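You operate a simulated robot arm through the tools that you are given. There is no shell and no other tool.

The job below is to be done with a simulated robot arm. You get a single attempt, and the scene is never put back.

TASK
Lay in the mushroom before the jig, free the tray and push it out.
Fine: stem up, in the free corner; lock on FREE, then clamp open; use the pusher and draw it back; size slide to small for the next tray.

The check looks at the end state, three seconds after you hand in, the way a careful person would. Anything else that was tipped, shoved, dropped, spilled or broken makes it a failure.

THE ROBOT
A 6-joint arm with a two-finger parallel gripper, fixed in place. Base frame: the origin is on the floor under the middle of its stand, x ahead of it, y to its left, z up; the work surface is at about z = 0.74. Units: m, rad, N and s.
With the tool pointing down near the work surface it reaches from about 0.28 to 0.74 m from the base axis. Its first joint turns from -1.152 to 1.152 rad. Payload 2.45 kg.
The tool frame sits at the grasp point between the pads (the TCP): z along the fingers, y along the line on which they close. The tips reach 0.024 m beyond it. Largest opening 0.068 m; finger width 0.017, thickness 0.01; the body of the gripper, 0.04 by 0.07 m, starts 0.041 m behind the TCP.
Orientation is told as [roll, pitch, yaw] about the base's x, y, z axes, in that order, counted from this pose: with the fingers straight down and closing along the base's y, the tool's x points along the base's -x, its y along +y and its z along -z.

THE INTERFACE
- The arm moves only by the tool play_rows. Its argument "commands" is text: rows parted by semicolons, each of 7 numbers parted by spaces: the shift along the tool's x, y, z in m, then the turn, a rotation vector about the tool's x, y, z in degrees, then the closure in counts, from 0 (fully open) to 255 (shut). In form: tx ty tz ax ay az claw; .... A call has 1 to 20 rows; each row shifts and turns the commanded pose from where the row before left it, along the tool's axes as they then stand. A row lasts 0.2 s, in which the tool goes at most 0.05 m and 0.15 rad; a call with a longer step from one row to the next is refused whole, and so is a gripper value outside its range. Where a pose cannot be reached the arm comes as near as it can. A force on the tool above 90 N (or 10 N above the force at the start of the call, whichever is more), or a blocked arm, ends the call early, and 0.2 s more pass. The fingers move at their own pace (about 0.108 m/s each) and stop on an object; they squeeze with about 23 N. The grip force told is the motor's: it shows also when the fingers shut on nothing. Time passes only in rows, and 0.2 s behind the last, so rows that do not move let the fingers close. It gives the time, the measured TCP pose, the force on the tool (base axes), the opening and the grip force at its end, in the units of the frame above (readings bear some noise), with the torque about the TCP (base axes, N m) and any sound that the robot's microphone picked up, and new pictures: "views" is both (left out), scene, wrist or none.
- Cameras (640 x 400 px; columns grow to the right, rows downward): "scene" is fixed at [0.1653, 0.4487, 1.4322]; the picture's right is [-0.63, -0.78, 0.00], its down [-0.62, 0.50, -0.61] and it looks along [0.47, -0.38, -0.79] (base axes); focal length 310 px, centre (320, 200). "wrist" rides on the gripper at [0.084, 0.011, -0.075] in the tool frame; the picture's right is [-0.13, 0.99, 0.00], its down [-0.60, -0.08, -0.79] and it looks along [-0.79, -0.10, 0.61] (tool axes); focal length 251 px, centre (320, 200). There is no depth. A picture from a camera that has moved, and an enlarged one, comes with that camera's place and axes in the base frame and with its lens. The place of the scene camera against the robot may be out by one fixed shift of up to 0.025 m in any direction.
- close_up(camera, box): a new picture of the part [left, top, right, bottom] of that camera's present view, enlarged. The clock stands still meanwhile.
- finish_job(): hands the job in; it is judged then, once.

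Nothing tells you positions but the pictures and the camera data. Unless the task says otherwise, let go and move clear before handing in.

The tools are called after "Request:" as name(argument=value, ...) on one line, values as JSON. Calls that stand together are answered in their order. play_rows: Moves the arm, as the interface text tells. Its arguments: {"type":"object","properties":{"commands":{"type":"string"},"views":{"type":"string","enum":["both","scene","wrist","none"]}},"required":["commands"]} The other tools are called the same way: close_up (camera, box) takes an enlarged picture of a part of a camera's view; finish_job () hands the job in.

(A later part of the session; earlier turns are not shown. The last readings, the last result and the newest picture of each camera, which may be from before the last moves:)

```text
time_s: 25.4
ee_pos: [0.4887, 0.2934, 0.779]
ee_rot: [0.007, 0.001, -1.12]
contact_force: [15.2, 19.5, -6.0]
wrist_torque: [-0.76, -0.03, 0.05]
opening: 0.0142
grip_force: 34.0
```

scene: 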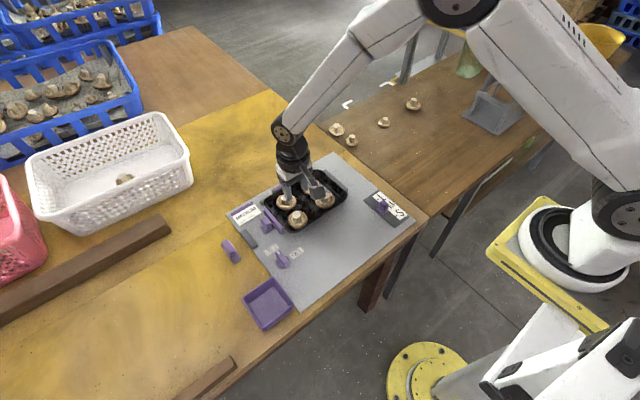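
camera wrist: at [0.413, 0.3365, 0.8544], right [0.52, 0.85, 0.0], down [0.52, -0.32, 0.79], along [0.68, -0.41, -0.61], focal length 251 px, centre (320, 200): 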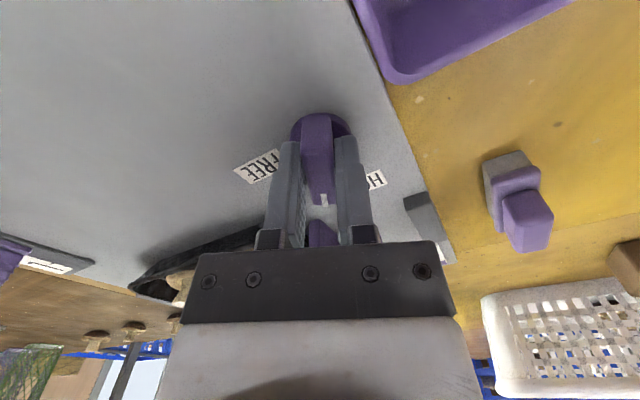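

Request:
play_rows(commands="0.0006 0.001 0 0 0 4 255; 0 0 0 0 0 8 255; 0 0 0 0 0 8 255; 0 0 0 0 0 0 255", views="wrist")

Request:
close_up(camera="wrist", box=[240, 80, 400, 200])

Request:
close_up(camera="scene", box=[220, 200, 340, 300])

```text
time_s: 26.4
ee_pos: [0.4896, 0.2943, 0.7784]
ee_rot: [0.007, 0.005, -1.47]
contact_force: [31.6, 1.2, -5.7]
wrist_torque: [-0.76, 0.13, 0.12]
opening: 0.0142
grip_force: 33.6
camera wrist: at [0.4906, 0.3792, 0.855], right [1.0, -0.03, 0.01], down [-0.02, -0.61, 0.79], along [-0.02, -0.79, -0.61], focal length 251 px, centre (320, 200)
```

wrist: 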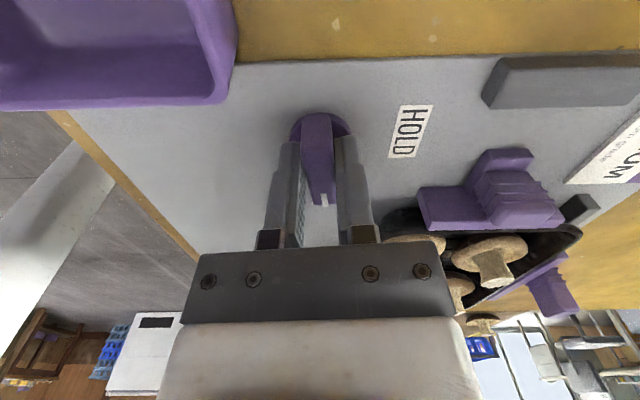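

```text
3.33 times, centred on (320, 140) of wrist
camera zoom: at [0.4906, 0.3792, 0.855], right [1.0, -0.03, 0.01], down [-0.02, -0.61, 0.79], along [-0.02, -0.79, -0.61], focal length 838 px, centre (320, 400)
```

zoom: 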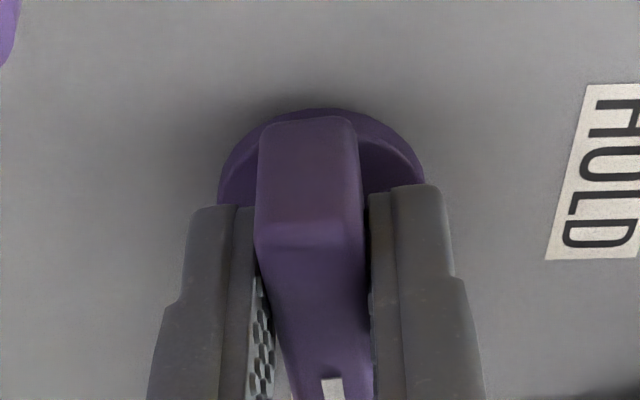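

```text
4.00 times, centred on (280, 250) of scene
camera zoom: at [0.1661, 0.4488, 1.4321], right [-0.63, -0.78, 0.0], down [-0.62, 0.5, -0.61], along [0.47, -0.38, -0.79], focal length 1240 px, centre (480, 0)
```

zoom: 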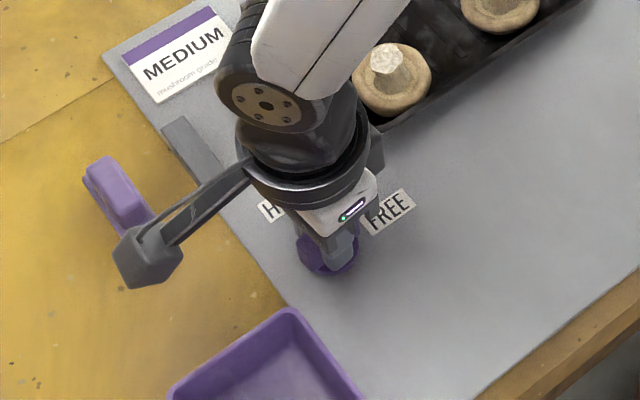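

The knob's pointer is at about 84° toward FREE. I will ease the load again and turn the remaining few degrees.

Request:
play_rows(commands="0 0.0013 0 0 0 3 255; 0 0 0 0 0 3 255; 0 0 0 0 0 0 255", views="none")

```text
time_s: 27.2
ee_pos: [0.4911, 0.2927, 0.78]
ee_rot: [0.002, 0.003, -1.572]
contact_force: [28.6, -4.9, -2.8]
wrist_torque: [0.66, 0.12, 0.13]
opening: 0.014
grip_force: 33.7
```

Request:
play_rows(commands="0 0.0012 0 0 0 2 255; 0 0 0 0 0 0 255", views="none")

```text
time_s: 27.8
ee_pos: [0.4885, 0.2939, 0.7793]
ee_rot: [0.002, 0.004, -1.603]
contact_force: [19.7, -0.5, -0.3]
wrist_torque: [0.05, -0.12, 0.74]
opening: 0.0142
grip_force: 33.9
```

The twisting torque jumped to 0.74 N m, so the knob has reached its end stop at FREE. I will open and lift straight off.

Request:
play_rows(commands="0 0 0 0 0 -1.5 255; 0 0 0 0 0 0 150; 0 0 0 0 0 0 80; 0 0 0 0 0 0 80; 0 0 -0.02 0 0 0 80; 0 0 -0.04 0 0 0 80; 0 0 -0.04 0 0 0 80; 0 0 0 0 0 0 80", views="both")

Request:
close_up(camera="wrist", box=[200, 0, 440, 200])

```text
time_s: 29.6
ee_pos: [0.4866, 0.2939, 0.8783]
ee_rot: [-0.001, 0.0, -1.58]
contact_force: [-1.1, 1.0, 0.7]
wrist_torque: [0.0, -0.02, 0.01]
opening: 0.0465
grip_force: 0.1
camera wrist: at [0.497, 0.3792, 0.9539], right [0.99, -0.14, 0.0], down [-0.08, -0.6, 0.79], along [-0.11, -0.79, -0.61], focal length 251 px, centre (320, 200)
```

scene: 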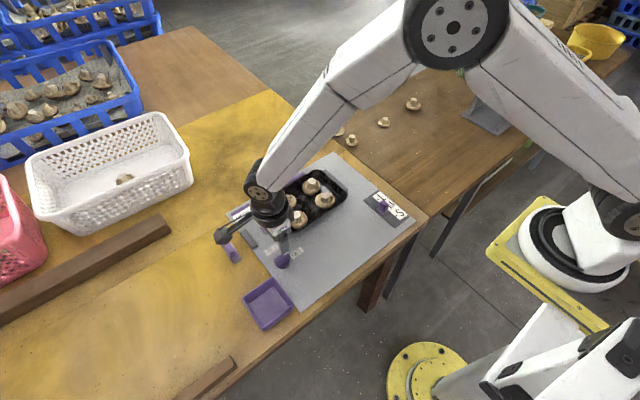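
wrist: 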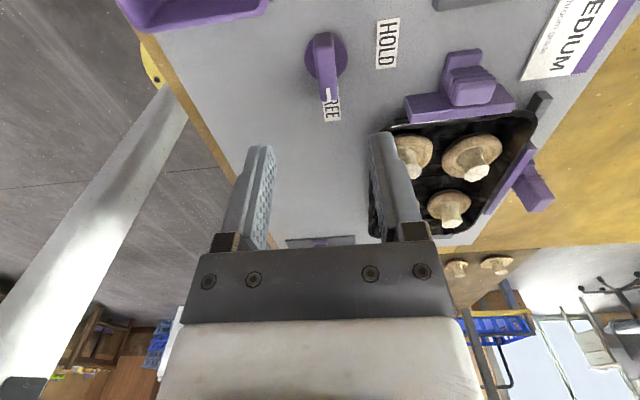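

```text
2.00 times, centred on (320, 100) of wrist
camera zoom: at [0.497, 0.3792, 0.9539], right [0.99, -0.14, 0.0], down [-0.08, -0.6, 0.79], along [-0.11, -0.79, -0.61], focal length 503 px, centre (320, 400)
```

zoom: 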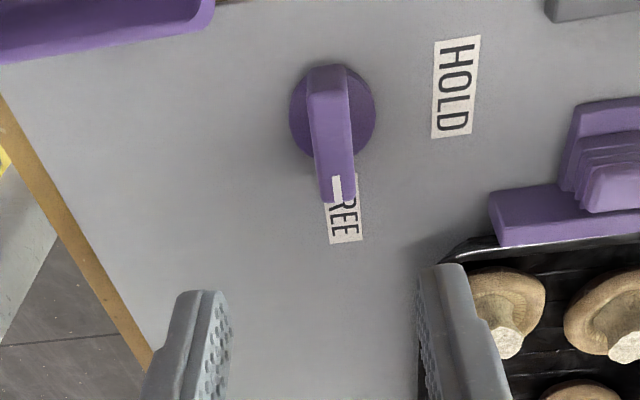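

The pointer now sits on FREE. Next I will move over toward the clamp knob at the tray's +y end and measure it; with the gripper turned 90° its fingers will close along x.

Request:
play_rows(commands="0.008 0.0455 0 0 0 0 80; 0.008 0.0455 0 0 0 0 80; 0 0 0 0 0 0.5 80; 0 0 0 0 0 0 80", views="wrist")

Request:
close_up(camera="wrist", box=[220, 40, 420, 200])

Request:
close_up(camera="wrist", box=[160, 0, 480, 200])

```text
time_s: 30.6
ee_pos: [0.5806, 0.3101, 0.878]
ee_rot: [-0.001, -0.001, -1.588]
contact_force: [0.5, 0.1, 0.7]
wrist_torque: [0.0, 0.0, -0.02]
opening: 0.0468
grip_force: 0.1
camera wrist: at [0.591, 0.3937, 0.9535], right [0.99, -0.15, 0.0], down [-0.09, -0.6, 0.79], along [-0.12, -0.78, -0.61], focal length 251 px, centre (320, 200)
```

wrist: 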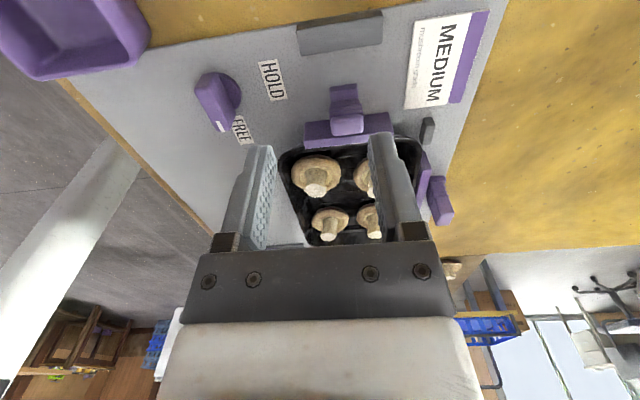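

```text
2.50 times, centred on (320, 120) of wrist
camera zoom: at [0.591, 0.3937, 0.9535], right [0.99, -0.15, 0.0], down [-0.09, -0.6, 0.79], along [-0.12, -0.78, -0.61], focal length 629 px, centre (320, 400)
```

zoom: 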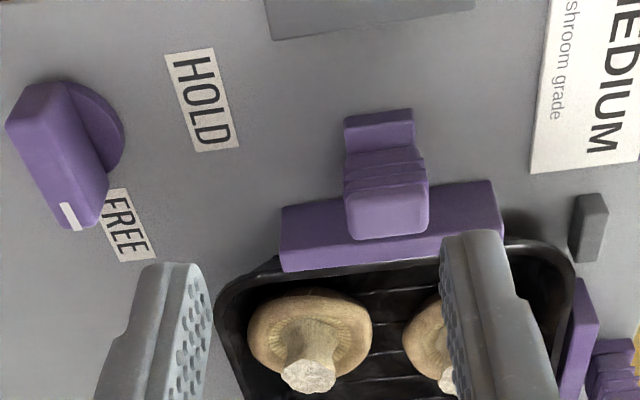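

```text
2.00 times, centred on (320, 100) of wrist
camera zoom: at [0.591, 0.3937, 0.9535], right [0.99, -0.15, 0.0], down [-0.09, -0.6, 0.79], along [-0.12, -0.78, -0.61], focal length 503 px, centre (320, 400)
```

zoom: 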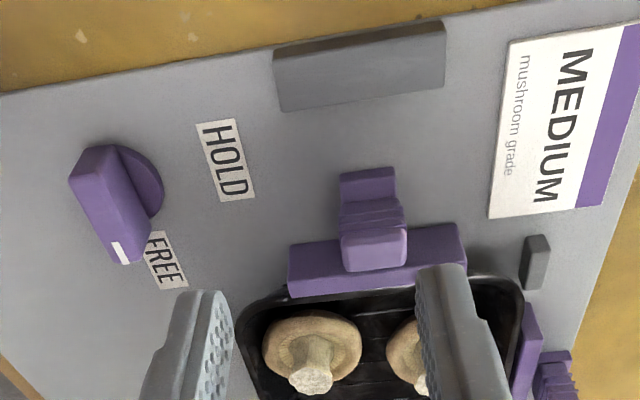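

The clamp's ridged knob is about 27 mm wide in x and centred near (0.594, 0.265), with its top near z 0.778. The pad sits at y 0.24–0.25, so gripping across x clears it. I will position over it and check.

Request:
play_rows(commands="-0.0439 0.0142 0 0 0 -1 40; 0 0 0.025 0 0 0 40; 0 0 0.02 0 0 0 40; 0 0 0 0 0 0 40; 0 0 0 0 0 0 40", views="both")

Request:
close_up(camera="wrist", box=[220, 40, 420, 200])

Request:
close_up(camera="scene", box=[220, 180, 320, 260])

```text
time_s: 31.8
ee_pos: [0.594, 0.2632, 0.8323]
ee_rot: [-0.001, 0.001, -1.57]
contact_force: [0.8, -0.8, -0.7]
wrist_torque: [0.01, -0.02, -0.01]
opening: 0.0574
grip_force: 0.0
camera wrist: at [0.6032, 0.3488, 0.9078], right [0.99, -0.13, 0.0], down [-0.08, -0.6, 0.79], along [-0.1, -0.79, -0.61], focal length 251 px, centre (320, 200)
```

scene: 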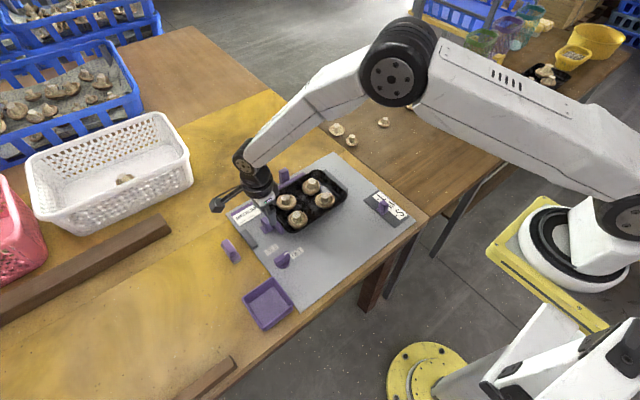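
wrist: 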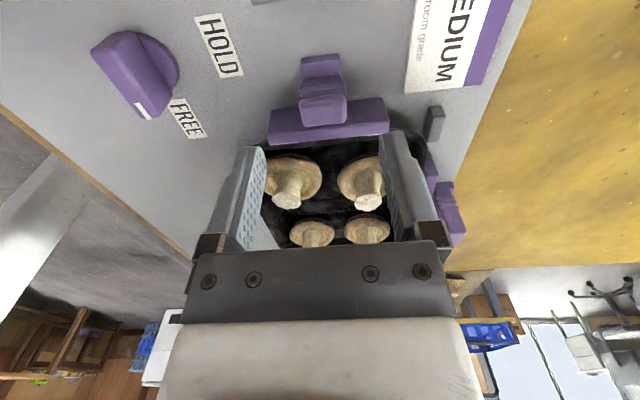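

```text
2.50 times, centred on (320, 120) of wrist
camera zoom: at [0.6032, 0.3488, 0.9078], right [0.99, -0.13, 0.0], down [-0.08, -0.6, 0.79], along [-0.1, -0.79, -0.61], focal length 629 px, centre (320, 400)
```

zoom: 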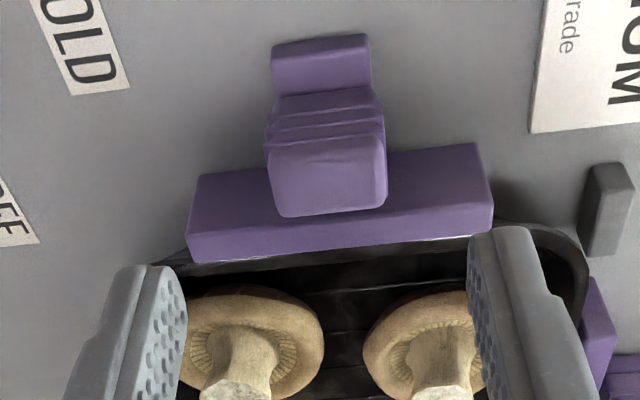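

```text
5.00 times, centred on (270, 220) of scene
camera zoom: at [0.1653, 0.4487, 1.4322], right [-0.63, -0.78, 0.0], down [-0.62, 0.5, -0.61], along [0.47, -0.38, -0.79], focal length 1550 px, centre (570, 100)
```

zoom: 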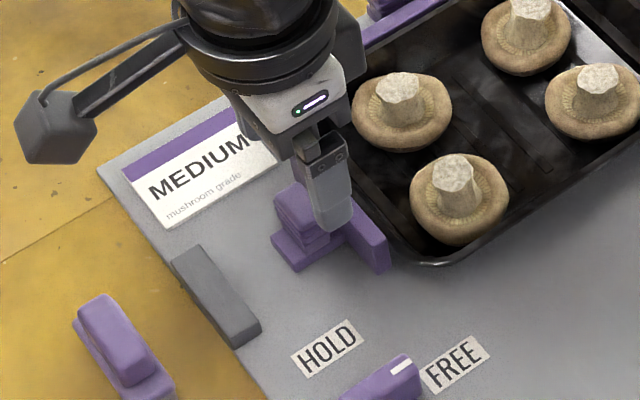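

The fingers line up with the clamp knob and clear the pad. I will go down around it and close.

Request:
play_rows(commands="0.001 0 0.02 0 0 0 40; 0 0 0.02 0 0 0 40; 0 0 0.01 0 0 0 40; 0 0 0 0 0 0 40", views="wrist")

Request:
close_up(camera="wrist", box=[220, 60, 420, 200])

```text
time_s: 32.8
ee_pos: [0.5939, 0.2653, 0.7854]
ee_rot: [0.0, -0.001, -1.571]
contact_force: [-0.3, -0.4, 0.0]
wrist_torque: [0.03, -0.02, -0.01]
opening: 0.0574
grip_force: 0.1
camera wrist: at [0.6036, 0.3505, 0.8593], right [0.99, -0.13, 0.0], down [-0.08, -0.6, 0.79], along [-0.1, -0.79, -0.61], focal length 251 px, centre (320, 200)
```

wrist: 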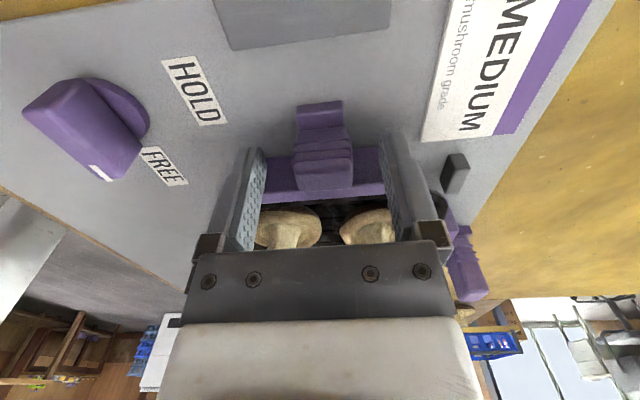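

```text
2.86 times, centred on (320, 130) of wrist
camera zoom: at [0.6036, 0.3505, 0.8593], right [0.99, -0.13, 0.0], down [-0.08, -0.6, 0.79], along [-0.1, -0.79, -0.61], focal length 718 px, centre (320, 400)
```

zoom: 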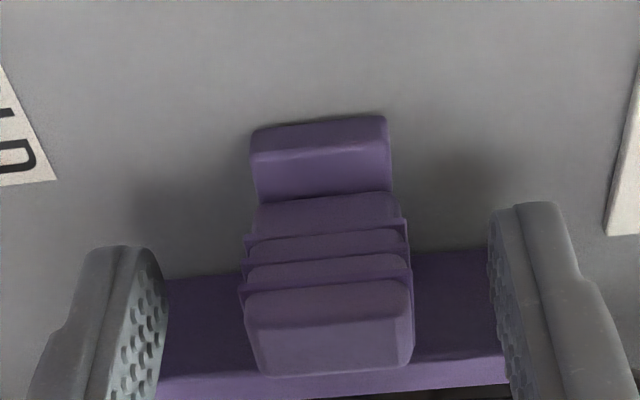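

Request:
play_rows(commands="-0.003 0 0.002 0 0 0 40; 0 0 0 0 0 0 120; 0 0 0 0 0 0 255; 0 0 0 0 0 0 255; 0 0 0 0 0 0 255", views="wrist")

Request:
close_up(camera="wrist", box=[220, 60, 420, 200])

```text
time_s: 34.0
ee_pos: [0.5943, 0.2608, 0.7816]
ee_rot: [0.004, 0.003, -1.572]
contact_force: [19.3, -1.1, -11.7]
wrist_torque: [0.38, -0.14, -0.01]
opening: 0.0259
grip_force: 41.0
camera wrist: at [0.605, 0.347, 0.8573], right [0.99, -0.13, 0.0], down [-0.08, -0.61, 0.79], along [-0.1, -0.79, -0.61], focal length 251 px, centre (320, 200)
```

wrist: 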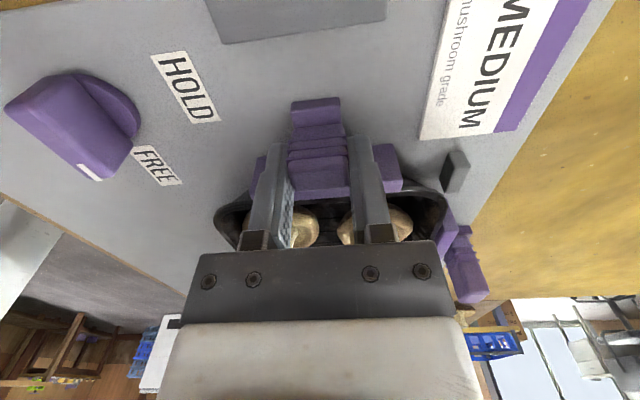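

```text
2.86 times, centred on (320, 130) of wrist
camera zoom: at [0.605, 0.347, 0.8573], right [0.99, -0.13, 0.0], down [-0.08, -0.61, 0.79], along [-0.1, -0.79, -0.61], focal length 718 px, centre (320, 400)
```

zoom: 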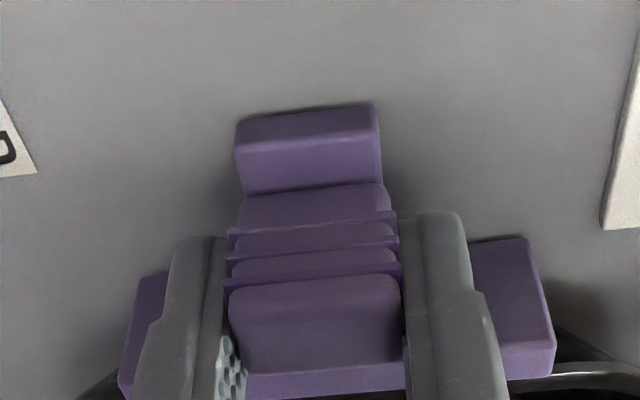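

The clamp knob is held firmly. I will draw it back toward +y, away from the tray, in small steps while watching the force.

Request:
play_rows(commands="0 0.001 0 0 0 0 255; 0.006 0 0 0 0 0 255; 0.006 0 0 0 0 0 255; 0 0 0 0 0 0 255", views="wrist")

```text
time_s: 35.0
ee_pos: [0.5945, 0.2739, 0.7823]
ee_rot: [0.0, 0.001, -1.572]
contact_force: [16.6, 0.4, -9.4]
wrist_torque: [0.1, -0.08, -0.24]
opening: 0.0261
grip_force: 41.3
camera wrist: at [0.6052, 0.359, 0.8572], right [0.99, -0.13, 0.0], down [-0.08, -0.6, 0.79], along [-0.1, -0.79, -0.61], focal length 251 px, centre (320, 200)
```

wrist: 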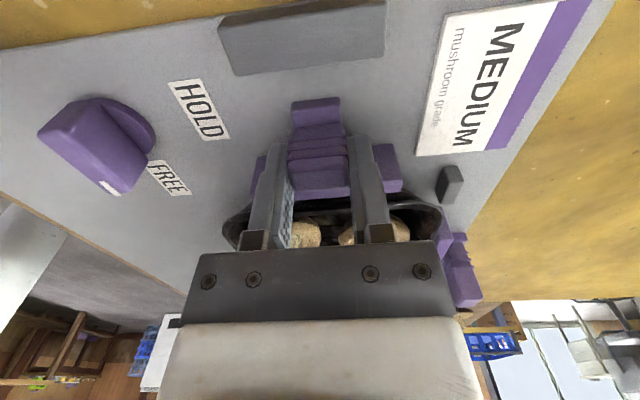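

The clamp slides freely. I will continue toward its stop.

Request:
play_rows(commands="0.006 0.0006 0 0 0 0 255; 0.004 0 0 0 0 0 255; 0 0 0 0 0 0 255", views="none")

Request:
play_rows(commands="0.004 0 0 0 0 0 255; 0.002 0 0 0 0 0 255; 0 0 0 0 0 0 255", views="wrist")

Request:
close_up(camera="wrist", box=[200, 0, 440, 200])

```text
time_s: 35.8
ee_pos: [0.5955, 0.2849, 0.7809]
ee_rot: [0.0, -0.001, -1.571]
contact_force: [5.8, 0.0, 8.1]
wrist_torque: [-0.16, 0.19, -0.09]
opening: 0.0256
grip_force: 41.2
```

```text
time_s: 36.6
ee_pos: [0.5955, 0.2872, 0.7828]
ee_rot: [-0.002, -0.001, -1.574]
contact_force: [-4.0, -28.8, 27.8]
wrist_torque: [-0.4, -0.02, -0.01]
opening: 0.0258
grip_force: 41.2
camera wrist: at [0.6056, 0.3727, 0.8568], right [0.99, -0.13, 0.0], down [-0.08, -0.6, 0.8], along [-0.1, -0.79, -0.61], focal length 251 px, centre (320, 200)
```

wrist: 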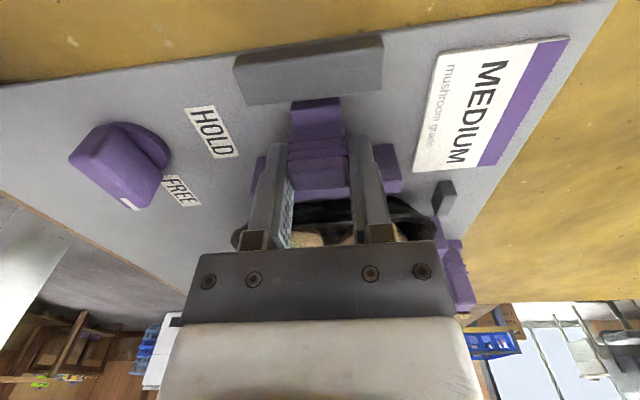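

```text
2.00 times, centred on (320, 100) of wrist
camera zoom: at [0.6056, 0.3727, 0.8568], right [0.99, -0.13, 0.0], down [-0.08, -0.6, 0.8], along [-0.1, -0.79, -0.61], focal length 503 px, centre (320, 400)
```

zoom: 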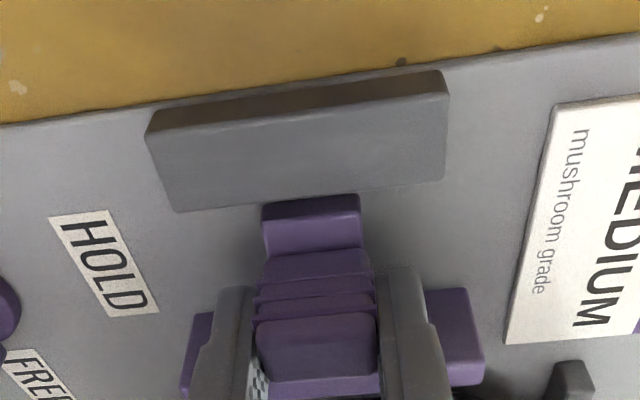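

The foot has met the grey stop (29 N), so the clamp is fully open after about 26 mm of travel. I will ease off, release and lift straight up, then look.

Request:
play_rows(commands="-0.0015 0 0.001 0 0 0 255; 0 0 0 0 0 0 160; 0 0 0 0 0 0 60; 0 0 0 0 0 0 60; 0 0 -0.02 0 0 0 60; 0 0 -0.04 0 0 0 60; 0 0 -0.04 0 0 0 60; 0 0 0 0 0 0 60", views="both")

Request:
close_up(camera="wrist", box=[160, 0, 480, 200])

Request:
close_up(camera="scene", box=[220, 150, 360, 270])

```text
time_s: 38.4
ee_pos: [0.595, 0.2884, 0.8793]
ee_rot: [0.0, 0.0, -1.57]
contact_force: [0.3, -0.5, 0.4]
wrist_torque: [0.01, 0.0, 0.03]
opening: 0.0519
grip_force: 0.0
camera wrist: at [0.6053, 0.3739, 0.9555], right [0.99, -0.13, 0.0], down [-0.08, -0.6, 0.79], along [-0.1, -0.79, -0.61], focal length 251 px, centre (320, 200)
```

scene: 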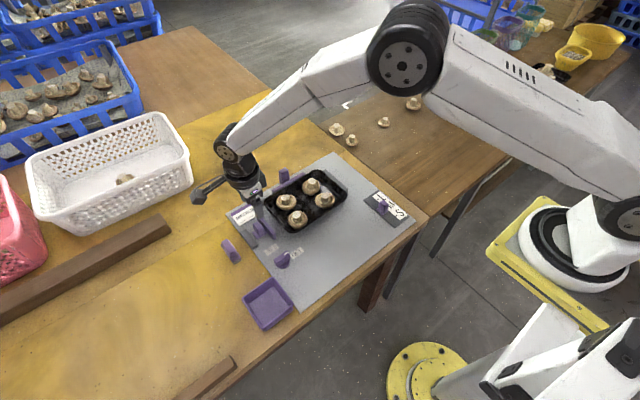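
wrist: 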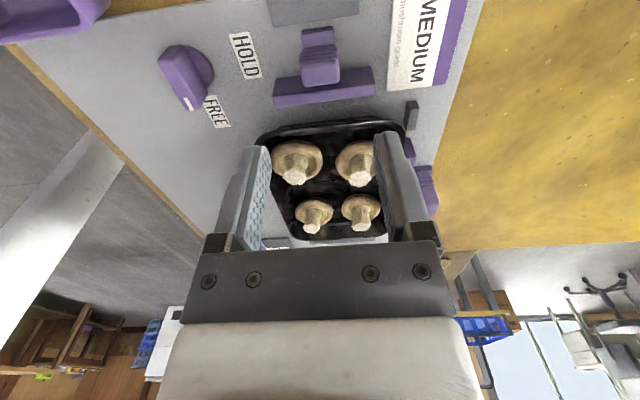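

```text
2.00 times, centred on (320, 100) of wrist
camera zoom: at [0.6053, 0.3739, 0.9555], right [0.99, -0.13, 0.0], down [-0.08, -0.6, 0.79], along [-0.1, -0.79, -0.61], focal length 503 px, centre (320, 400)
```

zoom: 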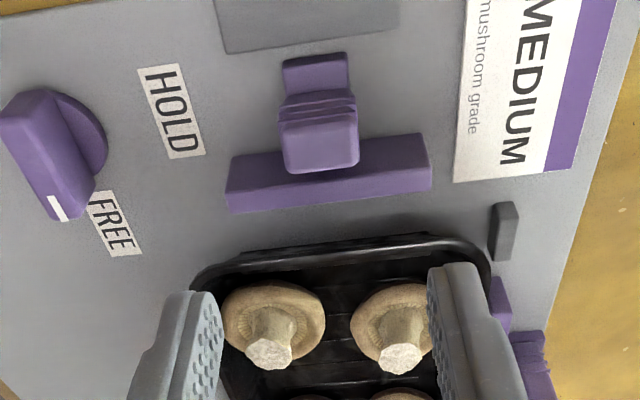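

```text
3.33 times, centred on (290, 210) of scene
camera zoom: at [0.1653, 0.4487, 1.4322], right [-0.63, -0.78, 0.0], down [-0.62, 0.5, -0.61], along [0.47, -0.38, -0.79], focal length 1034 px, centre (420, 167)
```

zoom: 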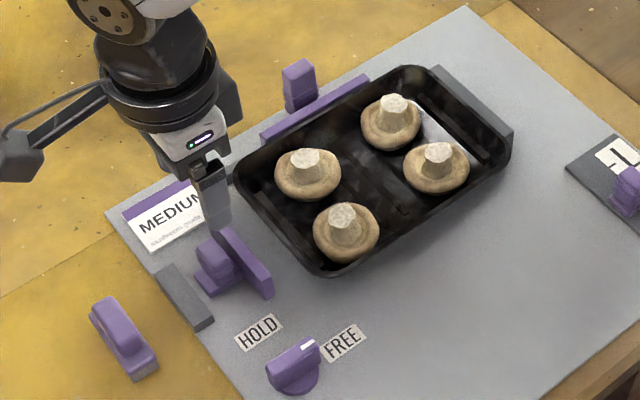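

The clamp stands fully open, the lock is on FREE, and the tray and mushrooms are undisturbed. Next is the pusher behind the tray; I will turn the gripper back to its first orientation and look at the pusher's post from over the tray.

Request:
play_rows(commands="0 0 -0.01 0 0 -8.18 0; 0 0 -0.01 0 0 -8.18 0; 0 0 0 0 0 -8.18 0; 0 0 0 0 0 -8.18 0; 0 0 0 0 0 -8.18 0; 0 0 0 0 0 -8.18 0; 0 0 0 0 0 -8.18 0; 0 0 0 0 0 -8.18 0; 0 0 0 0 0 -8.18 0; 0 0 0 0 0 -8.18 0; 0 0 0 0 0 -8.18 0; 0 -0.048 0 0 0 0 0; 0 -0.048 0 0 0 0 0; 0 -0.047 0 0 0 0 0; 0 0 0 0 0 0 0; 0 0 0 0 0 0 0", views="both")

Request:
close_up(camera="wrist", box=[220, 80, 420, 240])

Request:
close_up(camera="scene", box=[260, 150, 340, 210])

```text
time_s: 41.8
ee_pos: [0.5946, 0.1444, 0.9013]
ee_rot: [-0.001, 0.0, -0.002]
contact_force: [-0.2, -0.7, 0.3]
wrist_torque: [0.01, 0.01, 0.01]
opening: 0.0679
grip_force: 0.1
camera wrist: at [0.5097, 0.1563, 0.9765], right [0.13, 0.99, 0.0], down [0.6, -0.08, 0.79], along [0.79, -0.1, -0.61], focal length 251 px, centre (320, 200)
```

scene: 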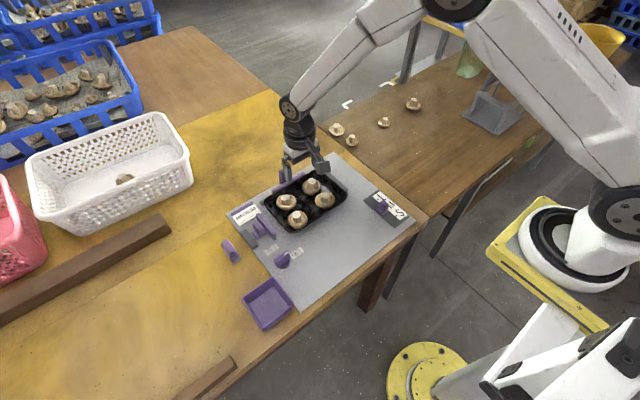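
wrist: 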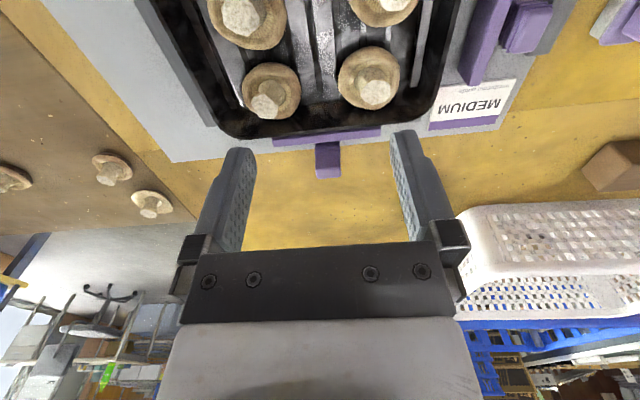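

```text
2.50 times, centred on (320, 160) of wrist
camera zoom: at [0.5097, 0.1563, 0.9765], right [0.13, 0.99, 0.0], down [0.6, -0.08, 0.79], along [0.79, -0.1, -0.61], focal length 629 px, centre (320, 300)
```

zoom: 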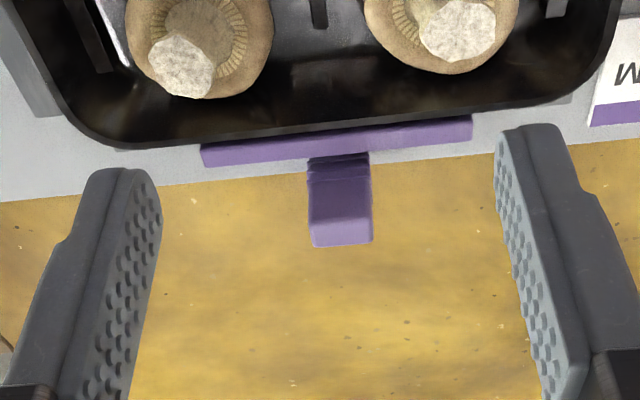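

```text
6.67 times, centred on (300, 180) of scene
camera zoom: at [0.1653, 0.4487, 1.4322], right [-0.63, -0.78, 0.0], down [-0.62, 0.5, -0.61], along [0.47, -0.38, -0.79], focal length 2067 px, centre (453, 333)
```

zoom: 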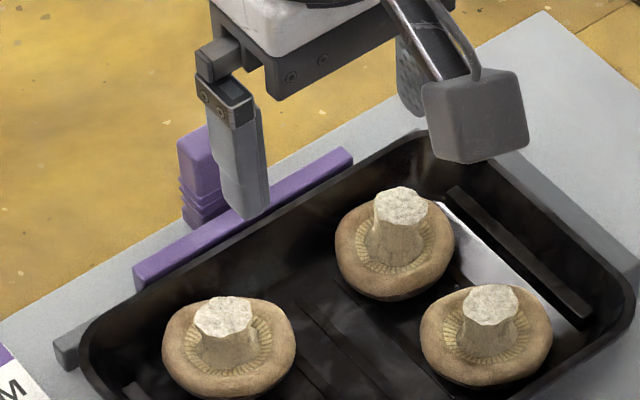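

The pusher's post is about 24 mm wide in y, centred near (0.693, 0.1415), with its top near z 0.80 and the pusher bar just in front of it. I will move over it and check from just above.

Request:
play_rows(commands="-0.0325 -0.001 0.012 0 0 0 40; -0.0325 -0.001 0.012 0 0 0 40; -0.0324 -0.001 0.012 0 0 0 40; 0 0 0.02 0 0 0 40; 0 0 0 0 0 0 40; 0 0 0 0 0 0 40", views="both")

Request:
close_up(camera="wrist", box=[220, 60, 420, 220])

Request:
close_up(camera="scene", box=[260, 140, 340, 200])

```text
time_s: 43.2
ee_pos: [0.6915, 0.1434, 0.8455]
ee_rot: [-0.001, -0.001, 0.0]
contact_force: [0.5, 0.2, 0.5]
wrist_torque: [0.01, -0.02, -0.01]
opening: 0.0572
grip_force: 0.0
camera wrist: at [0.6066, 0.1545, 0.921], right [0.13, 0.99, 0.0], down [0.6, -0.08, 0.79], along [0.79, -0.1, -0.61], focal length 251 px, centre (320, 200)
```

scene: 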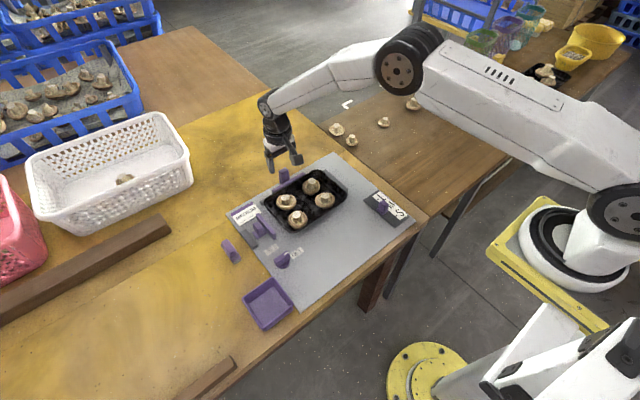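
wrist: 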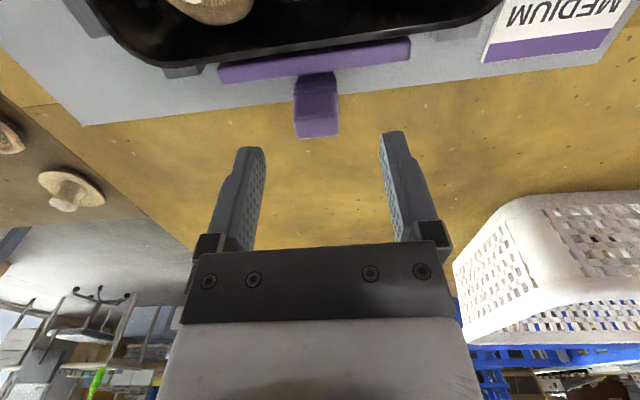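

```text
2.50 times, centred on (320, 140) of wrist
camera zoom: at [0.6066, 0.1545, 0.921], right [0.13, 0.99, 0.0], down [0.6, -0.08, 0.79], along [0.79, -0.1, -0.61], focal length 629 px, centre (320, 350)
```

zoom: 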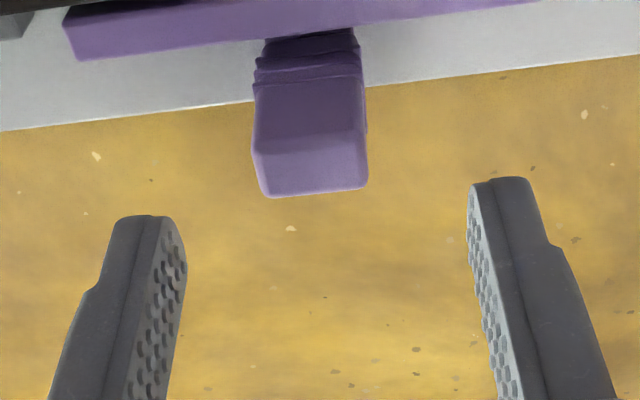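

```text
6.67 times, centred on (300, 170) of scene
camera zoom: at [0.1653, 0.4487, 1.4322], right [-0.63, -0.78, 0.0], down [-0.62, 0.5, -0.61], along [0.47, -0.38, -0.79], focal length 2067 px, centre (453, 400)
```

zoom: 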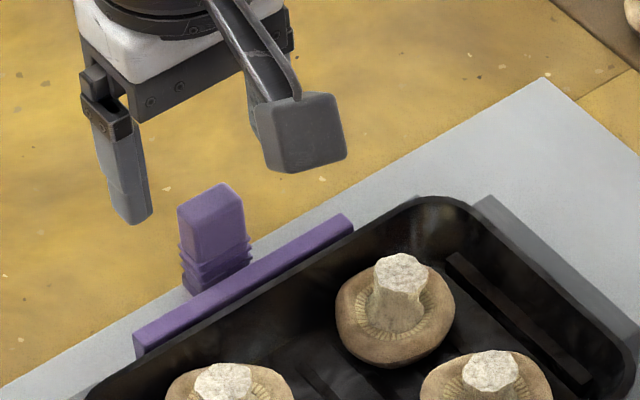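

The post's top sits near (0.700, 0.141, 0.794), with a gap of about 10 mm to the bar. I will correct x and y and lower the fingers around it.

Request:
play_rows(commands="-0.0075 -0.0025 0 0 0 0 40; 0 0 0.02 0 0 0 40; 0 0 0.02 0 0 0 40; 0 0 0.01 0 0 0 40; 0 0 0 0 0 0 40", views="both")

Request:
close_up(camera="wrist", box=[220, 60, 420, 220])

Request:
close_up(camera="scene", box=[260, 150, 340, 210])

```text
time_s: 44.4
ee_pos: [0.6995, 0.1397, 0.7944]
ee_rot: [0.001, -0.001, 0.0]
contact_force: [-0.5, -0.1, 0.5]
wrist_torque: [0.01, -0.01, -0.04]
opening: 0.0571
grip_force: 0.0
camera wrist: at [0.6157, 0.1513, 0.8698], right [0.13, 0.99, 0.0], down [0.6, -0.08, 0.79], along [0.79, -0.1, -0.61], focal length 251 px, centre (320, 200)
```

scene: 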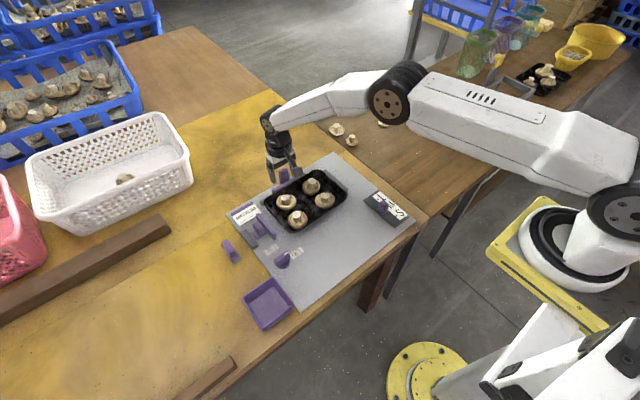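
wrist: 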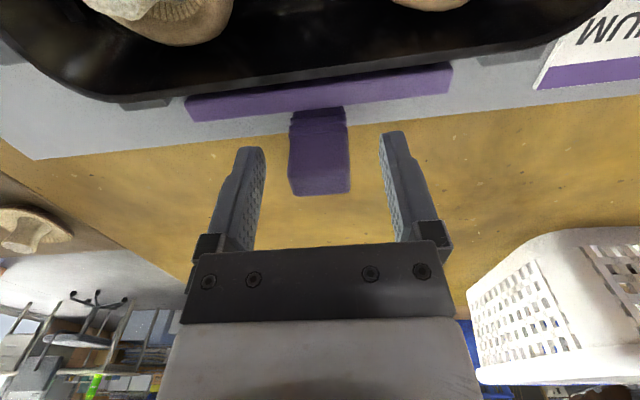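

```text
2.50 times, centred on (320, 140) of wrist
camera zoom: at [0.6157, 0.1513, 0.8698], right [0.13, 0.99, 0.0], down [0.6, -0.08, 0.79], along [0.79, -0.1, -0.61], focal length 629 px, centre (320, 350)
```

zoom: 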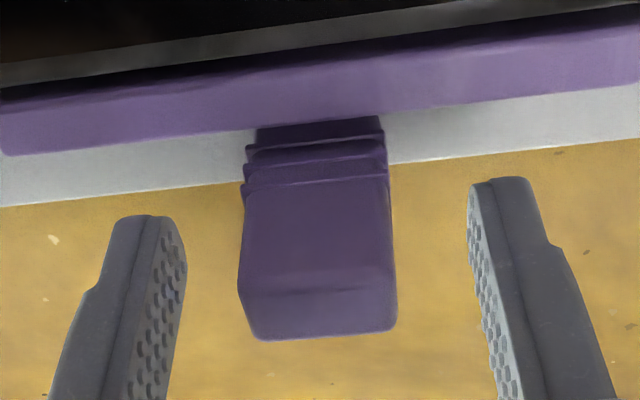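

```text
6.67 times, centred on (300, 180) of scene
camera zoom: at [0.1653, 0.4487, 1.4322], right [-0.63, -0.78, 0.0], down [-0.62, 0.5, -0.61], along [0.47, -0.38, -0.79], focal length 2067 px, centre (453, 333)
```

zoom: 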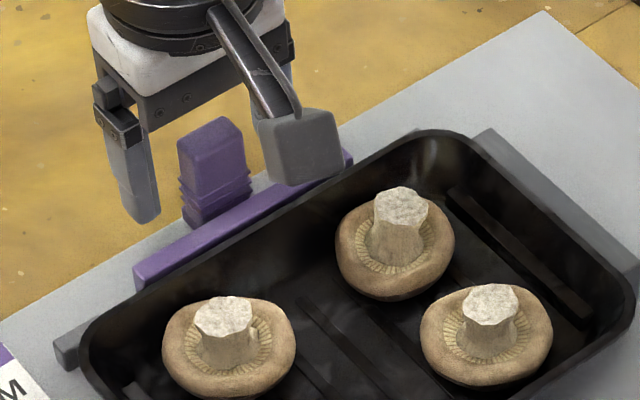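

The post is between the fingers. I will close on it and check the grip.

Request:
play_rows(commands="0.002 0.0005 0 0 0 0 40; 0 0 0 0 0 0 140; 0 0 0 0 0 0 255; 0 0 0 0 0 0 255; 0 0 0 0 0 0 255", views="wrist")

Request:
close_up(camera="wrist", box=[220, 60, 420, 220])

Request:
close_up(camera="scene", box=[260, 150, 340, 210])

```text
time_s: 45.6
ee_pos: [0.6986, 0.141, 0.7942]
ee_rot: [-0.001, 0.0, 0.001]
contact_force: [-0.7, -0.3, -0.5]
wrist_torque: [-0.02, -0.01, 0.04]
opening: 0.0259
grip_force: 41.1
camera wrist: at [0.6134, 0.152, 0.87], right [0.13, 0.99, 0.0], down [0.6, -0.08, 0.79], along [0.79, -0.1, -0.61], focal length 251 px, centre (320, 200)
```

wrist: 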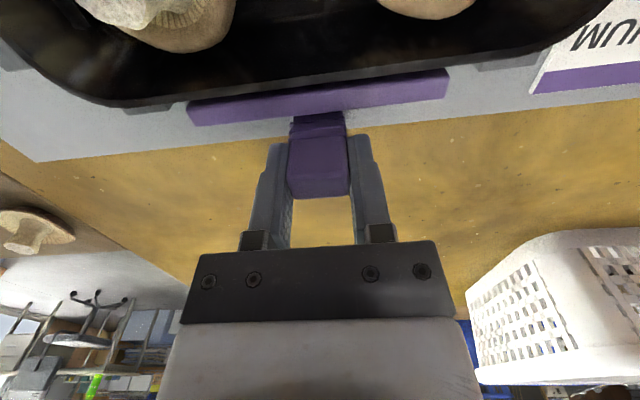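

```text
2.50 times, centred on (320, 140) of wrist
camera zoom: at [0.6134, 0.152, 0.87], right [0.13, 0.99, 0.0], down [0.6, -0.08, 0.79], along [0.79, -0.1, -0.61], focal length 629 px, centre (320, 350)
```

zoom: 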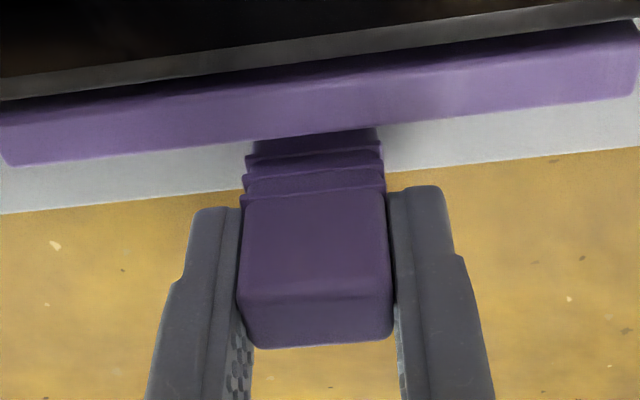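

```text
6.67 times, centred on (300, 180) of scene
camera zoom: at [0.1653, 0.4487, 1.4323], right [-0.63, -0.78, 0.0], down [-0.62, 0.5, -0.61], along [0.47, -0.38, -0.79], focal length 2067 px, centre (453, 333)
```

zoom: 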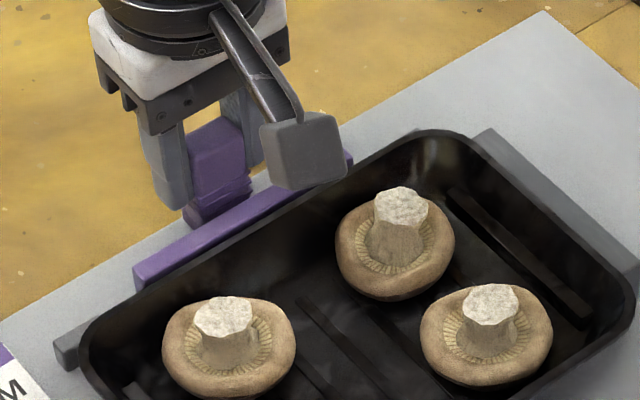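

The post is gripped squarely with no side load. I will pull the pusher toward −x gently so that the mushrooms do not rock, checking early for resistance.

Request:
play_rows(commands="0.002 0 0 0 0 0 255; 0.004 0 0 0 0 0 255; 0.005 0 0 0 0 0 255; 0.005 0 0 0 0 0 255; 0.004 0 0 0 0 0 255; 0.002 0 0 0 0 0 255; 0 0 0 0 0 0 255", views="both")

Request:
close_up(camera="scene", box=[230, 150, 390, 270])

```text
time_s: 47.2
ee_pos: [0.6756, 0.1406, 0.7939]
ee_rot: [0.0, 0.001, 0.001]
contact_force: [-0.1, -3.3, -0.6]
wrist_torque: [-0.02, -0.19, -0.03]
opening: 0.0257
grip_force: 41.0
camera wrist: at [0.5902, 0.152, 0.87], right [0.13, 0.99, 0.0], down [0.6, -0.08, 0.79], along [0.79, -0.1, -0.61], focal length 251 px, centre (320, 200)
```

scene: 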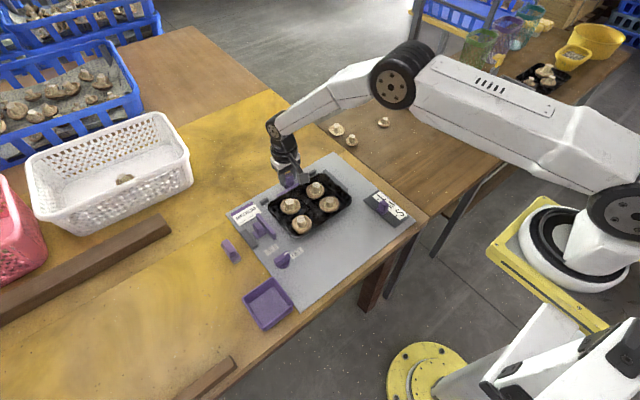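
wrist: 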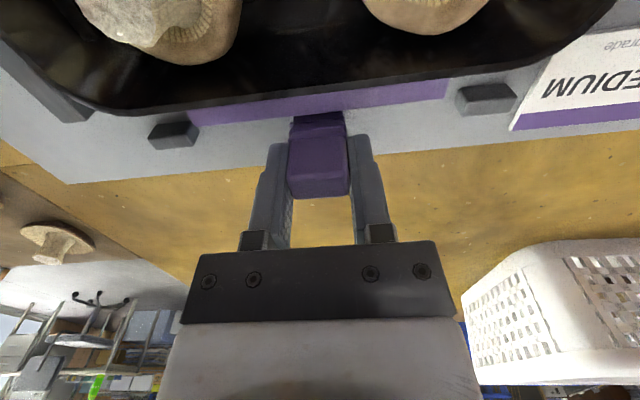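

```text
3.33 times, centred on (310, 210) of scene
camera zoom: at [0.1653, 0.4486, 1.4323], right [-0.63, -0.78, 0.0], down [-0.62, 0.5, -0.61], along [0.47, -0.38, -0.79], focal length 1034 px, centre (353, 167)
```

zoom: 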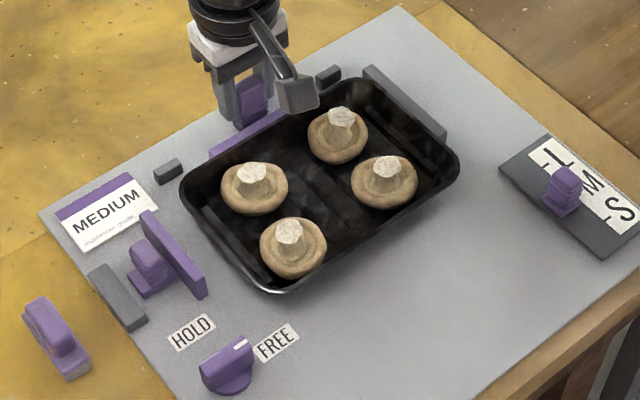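

The tray follows the pusher smoothly with all four mushrooms upright. I will keep pulling at the same gentle pace.

Request:
play_rows(commands="0.003 0 0 0 0 0 255; 0.005 0 0 0 0 0 255; 0.006 0 0 0 0 0 255; 0.006 0 0 0 0 0 255; 0.006 0 0 0 0 0 255; 0.005 0 0 0 0 0 255; 0.003 0 0 0 0 0 255; 0 0 0 0 0 0 255", views="scene")

Request:
close_up(camera="scene", box=[230, 150, 390, 270])

```text
time_s: 49.0
ee_pos: [0.6406, 0.1393, 0.7939]
ee_rot: [0.0, 0.002, 0.001]
contact_force: [0.2, -8.4, -5.6]
wrist_torque: [-0.03, -0.78, -0.06]
opening: 0.0258
grip_force: 41.3
```

scene: 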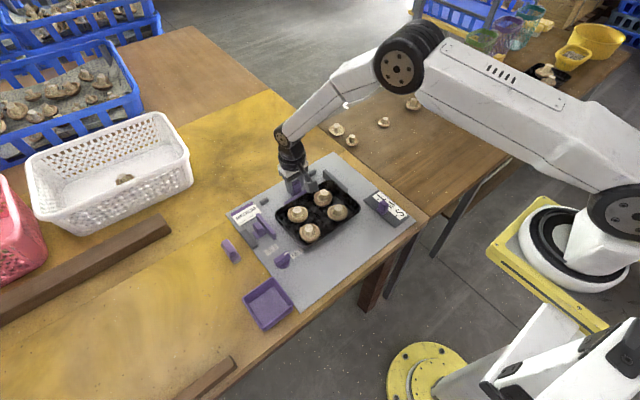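

```text
3.33 times, centred on (310, 210) of scene
camera zoom: at [0.1654, 0.4486, 1.4323], right [-0.63, -0.78, 0.0], down [-0.62, 0.5, -0.61], along [0.47, -0.38, -0.79], focal length 1034 px, centre (353, 167)
```

zoom: 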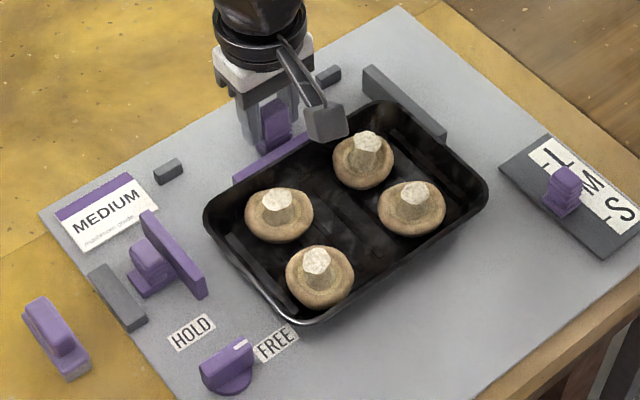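

The tray stays square and everything is upright after about 56 mm of travel. I will continue.

Request:
play_rows(commands="0.003 -0.0005 0 0 0 0 255; 0.005 0 0 0 0 0 255; 0.006 0 0 0 0 0 255; 0.006 0 0 0 0 0 255; 0.006 0 0 0 0 0 255; 0.005 0 0 0 0 0 255; 0.003 0 0 0 0 0 255; 0 0 0 0 0 0 255", views="scene")

Request:
close_up(camera="scene", box=[230, 150, 390, 270])

```text
time_s: 50.8
ee_pos: [0.6113, 0.1401, 0.7954]
ee_rot: [0.003, -0.01, 0.001]
contact_force: [33.5, -7.7, -22.1]
wrist_torque: [-0.27, -0.31, 0.11]
opening: 0.0258
grip_force: 41.7
```

scene: 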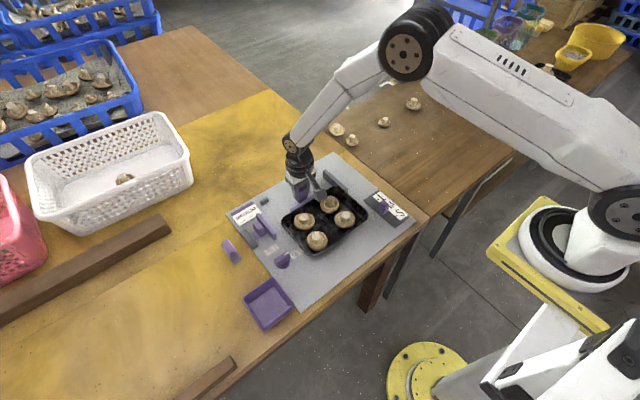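

```text
3.33 times, centred on (310, 210) of scene
camera zoom: at [0.1665, 0.4487, 1.4321], right [-0.63, -0.78, 0.0], down [-0.62, 0.5, -0.61], along [0.47, -0.38, -0.79], focal length 1034 px, centre (353, 167)
```

zoom: 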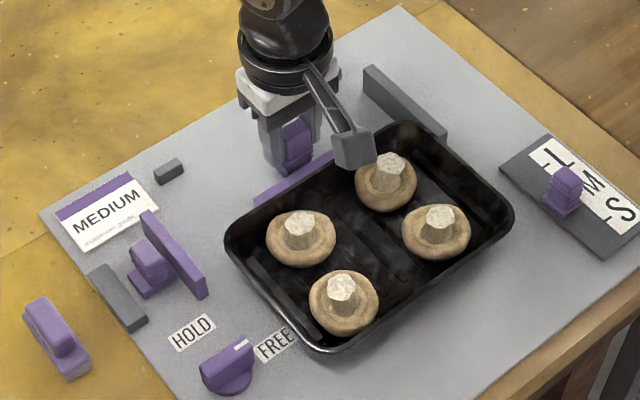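

The pusher met firm resistance (33 N) after about 87 mm of travel; the tray itself has nothing in front of it. I will look closer with the wrist camera and nudge slightly to confirm that it is the pusher's end stop.

Request:
play_rows(commands="0.0015 0 0 0 0 0 255; 0 0 0 0 0 0 255", views="wrist")

Request:
close_up(camera="wrist", box=[160, 0, 480, 200])

Request:
close_up(camera="scene", box=[270, 150, 370, 220])

```text
time_s: 51.4
ee_pos: [0.6102, 0.1394, 0.7953]
ee_rot: [0.003, -0.012, -0.002]
contact_force: [36.0, -12.0, -16.0]
wrist_torque: [-0.43, -0.16, 0.15]
opening: 0.0257
grip_force: 41.4
camera wrist: at [0.5249, 0.1518, 0.8704], right [0.13, 0.99, 0.0], down [0.59, -0.08, 0.8], along [0.79, -0.1, -0.6], focal length 251 px, centre (320, 200)
```

wrist: 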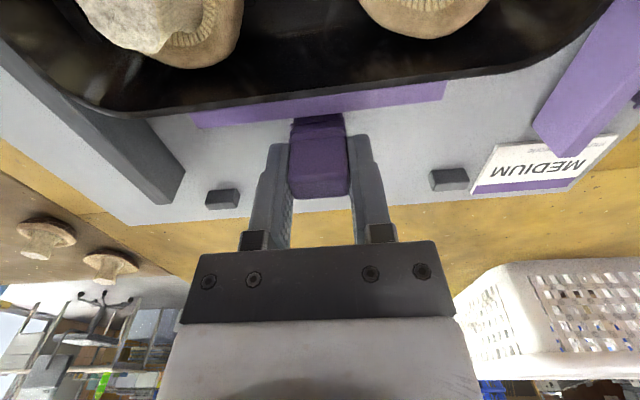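

```text
2.00 times, centred on (320, 100) of wrist
camera zoom: at [0.5249, 0.1518, 0.8704], right [0.13, 0.99, 0.0], down [0.59, -0.08, 0.8], along [0.79, -0.1, -0.6], focal length 503 px, centre (320, 400)
```

zoom: 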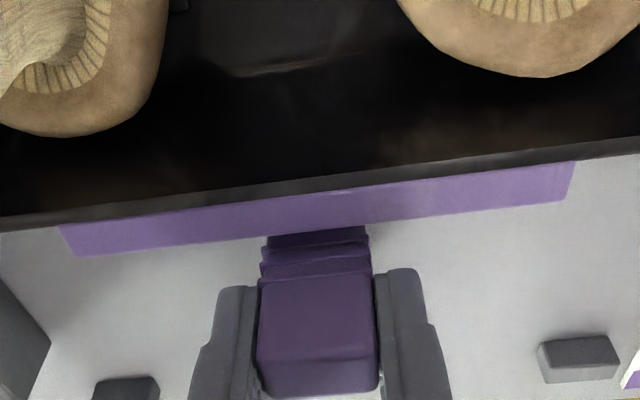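

```text
5.71 times, centred on (320, 185) of scene
camera zoom: at [0.1664, 0.4485, 1.4322], right [-0.63, -0.78, 0.0], down [-0.62, 0.5, -0.61], along [0.47, -0.38, -0.79], focal length 1772 px, centre (320, 286)
```

zoom: 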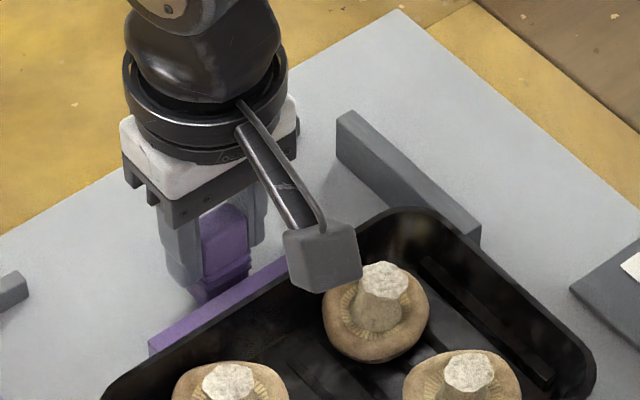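

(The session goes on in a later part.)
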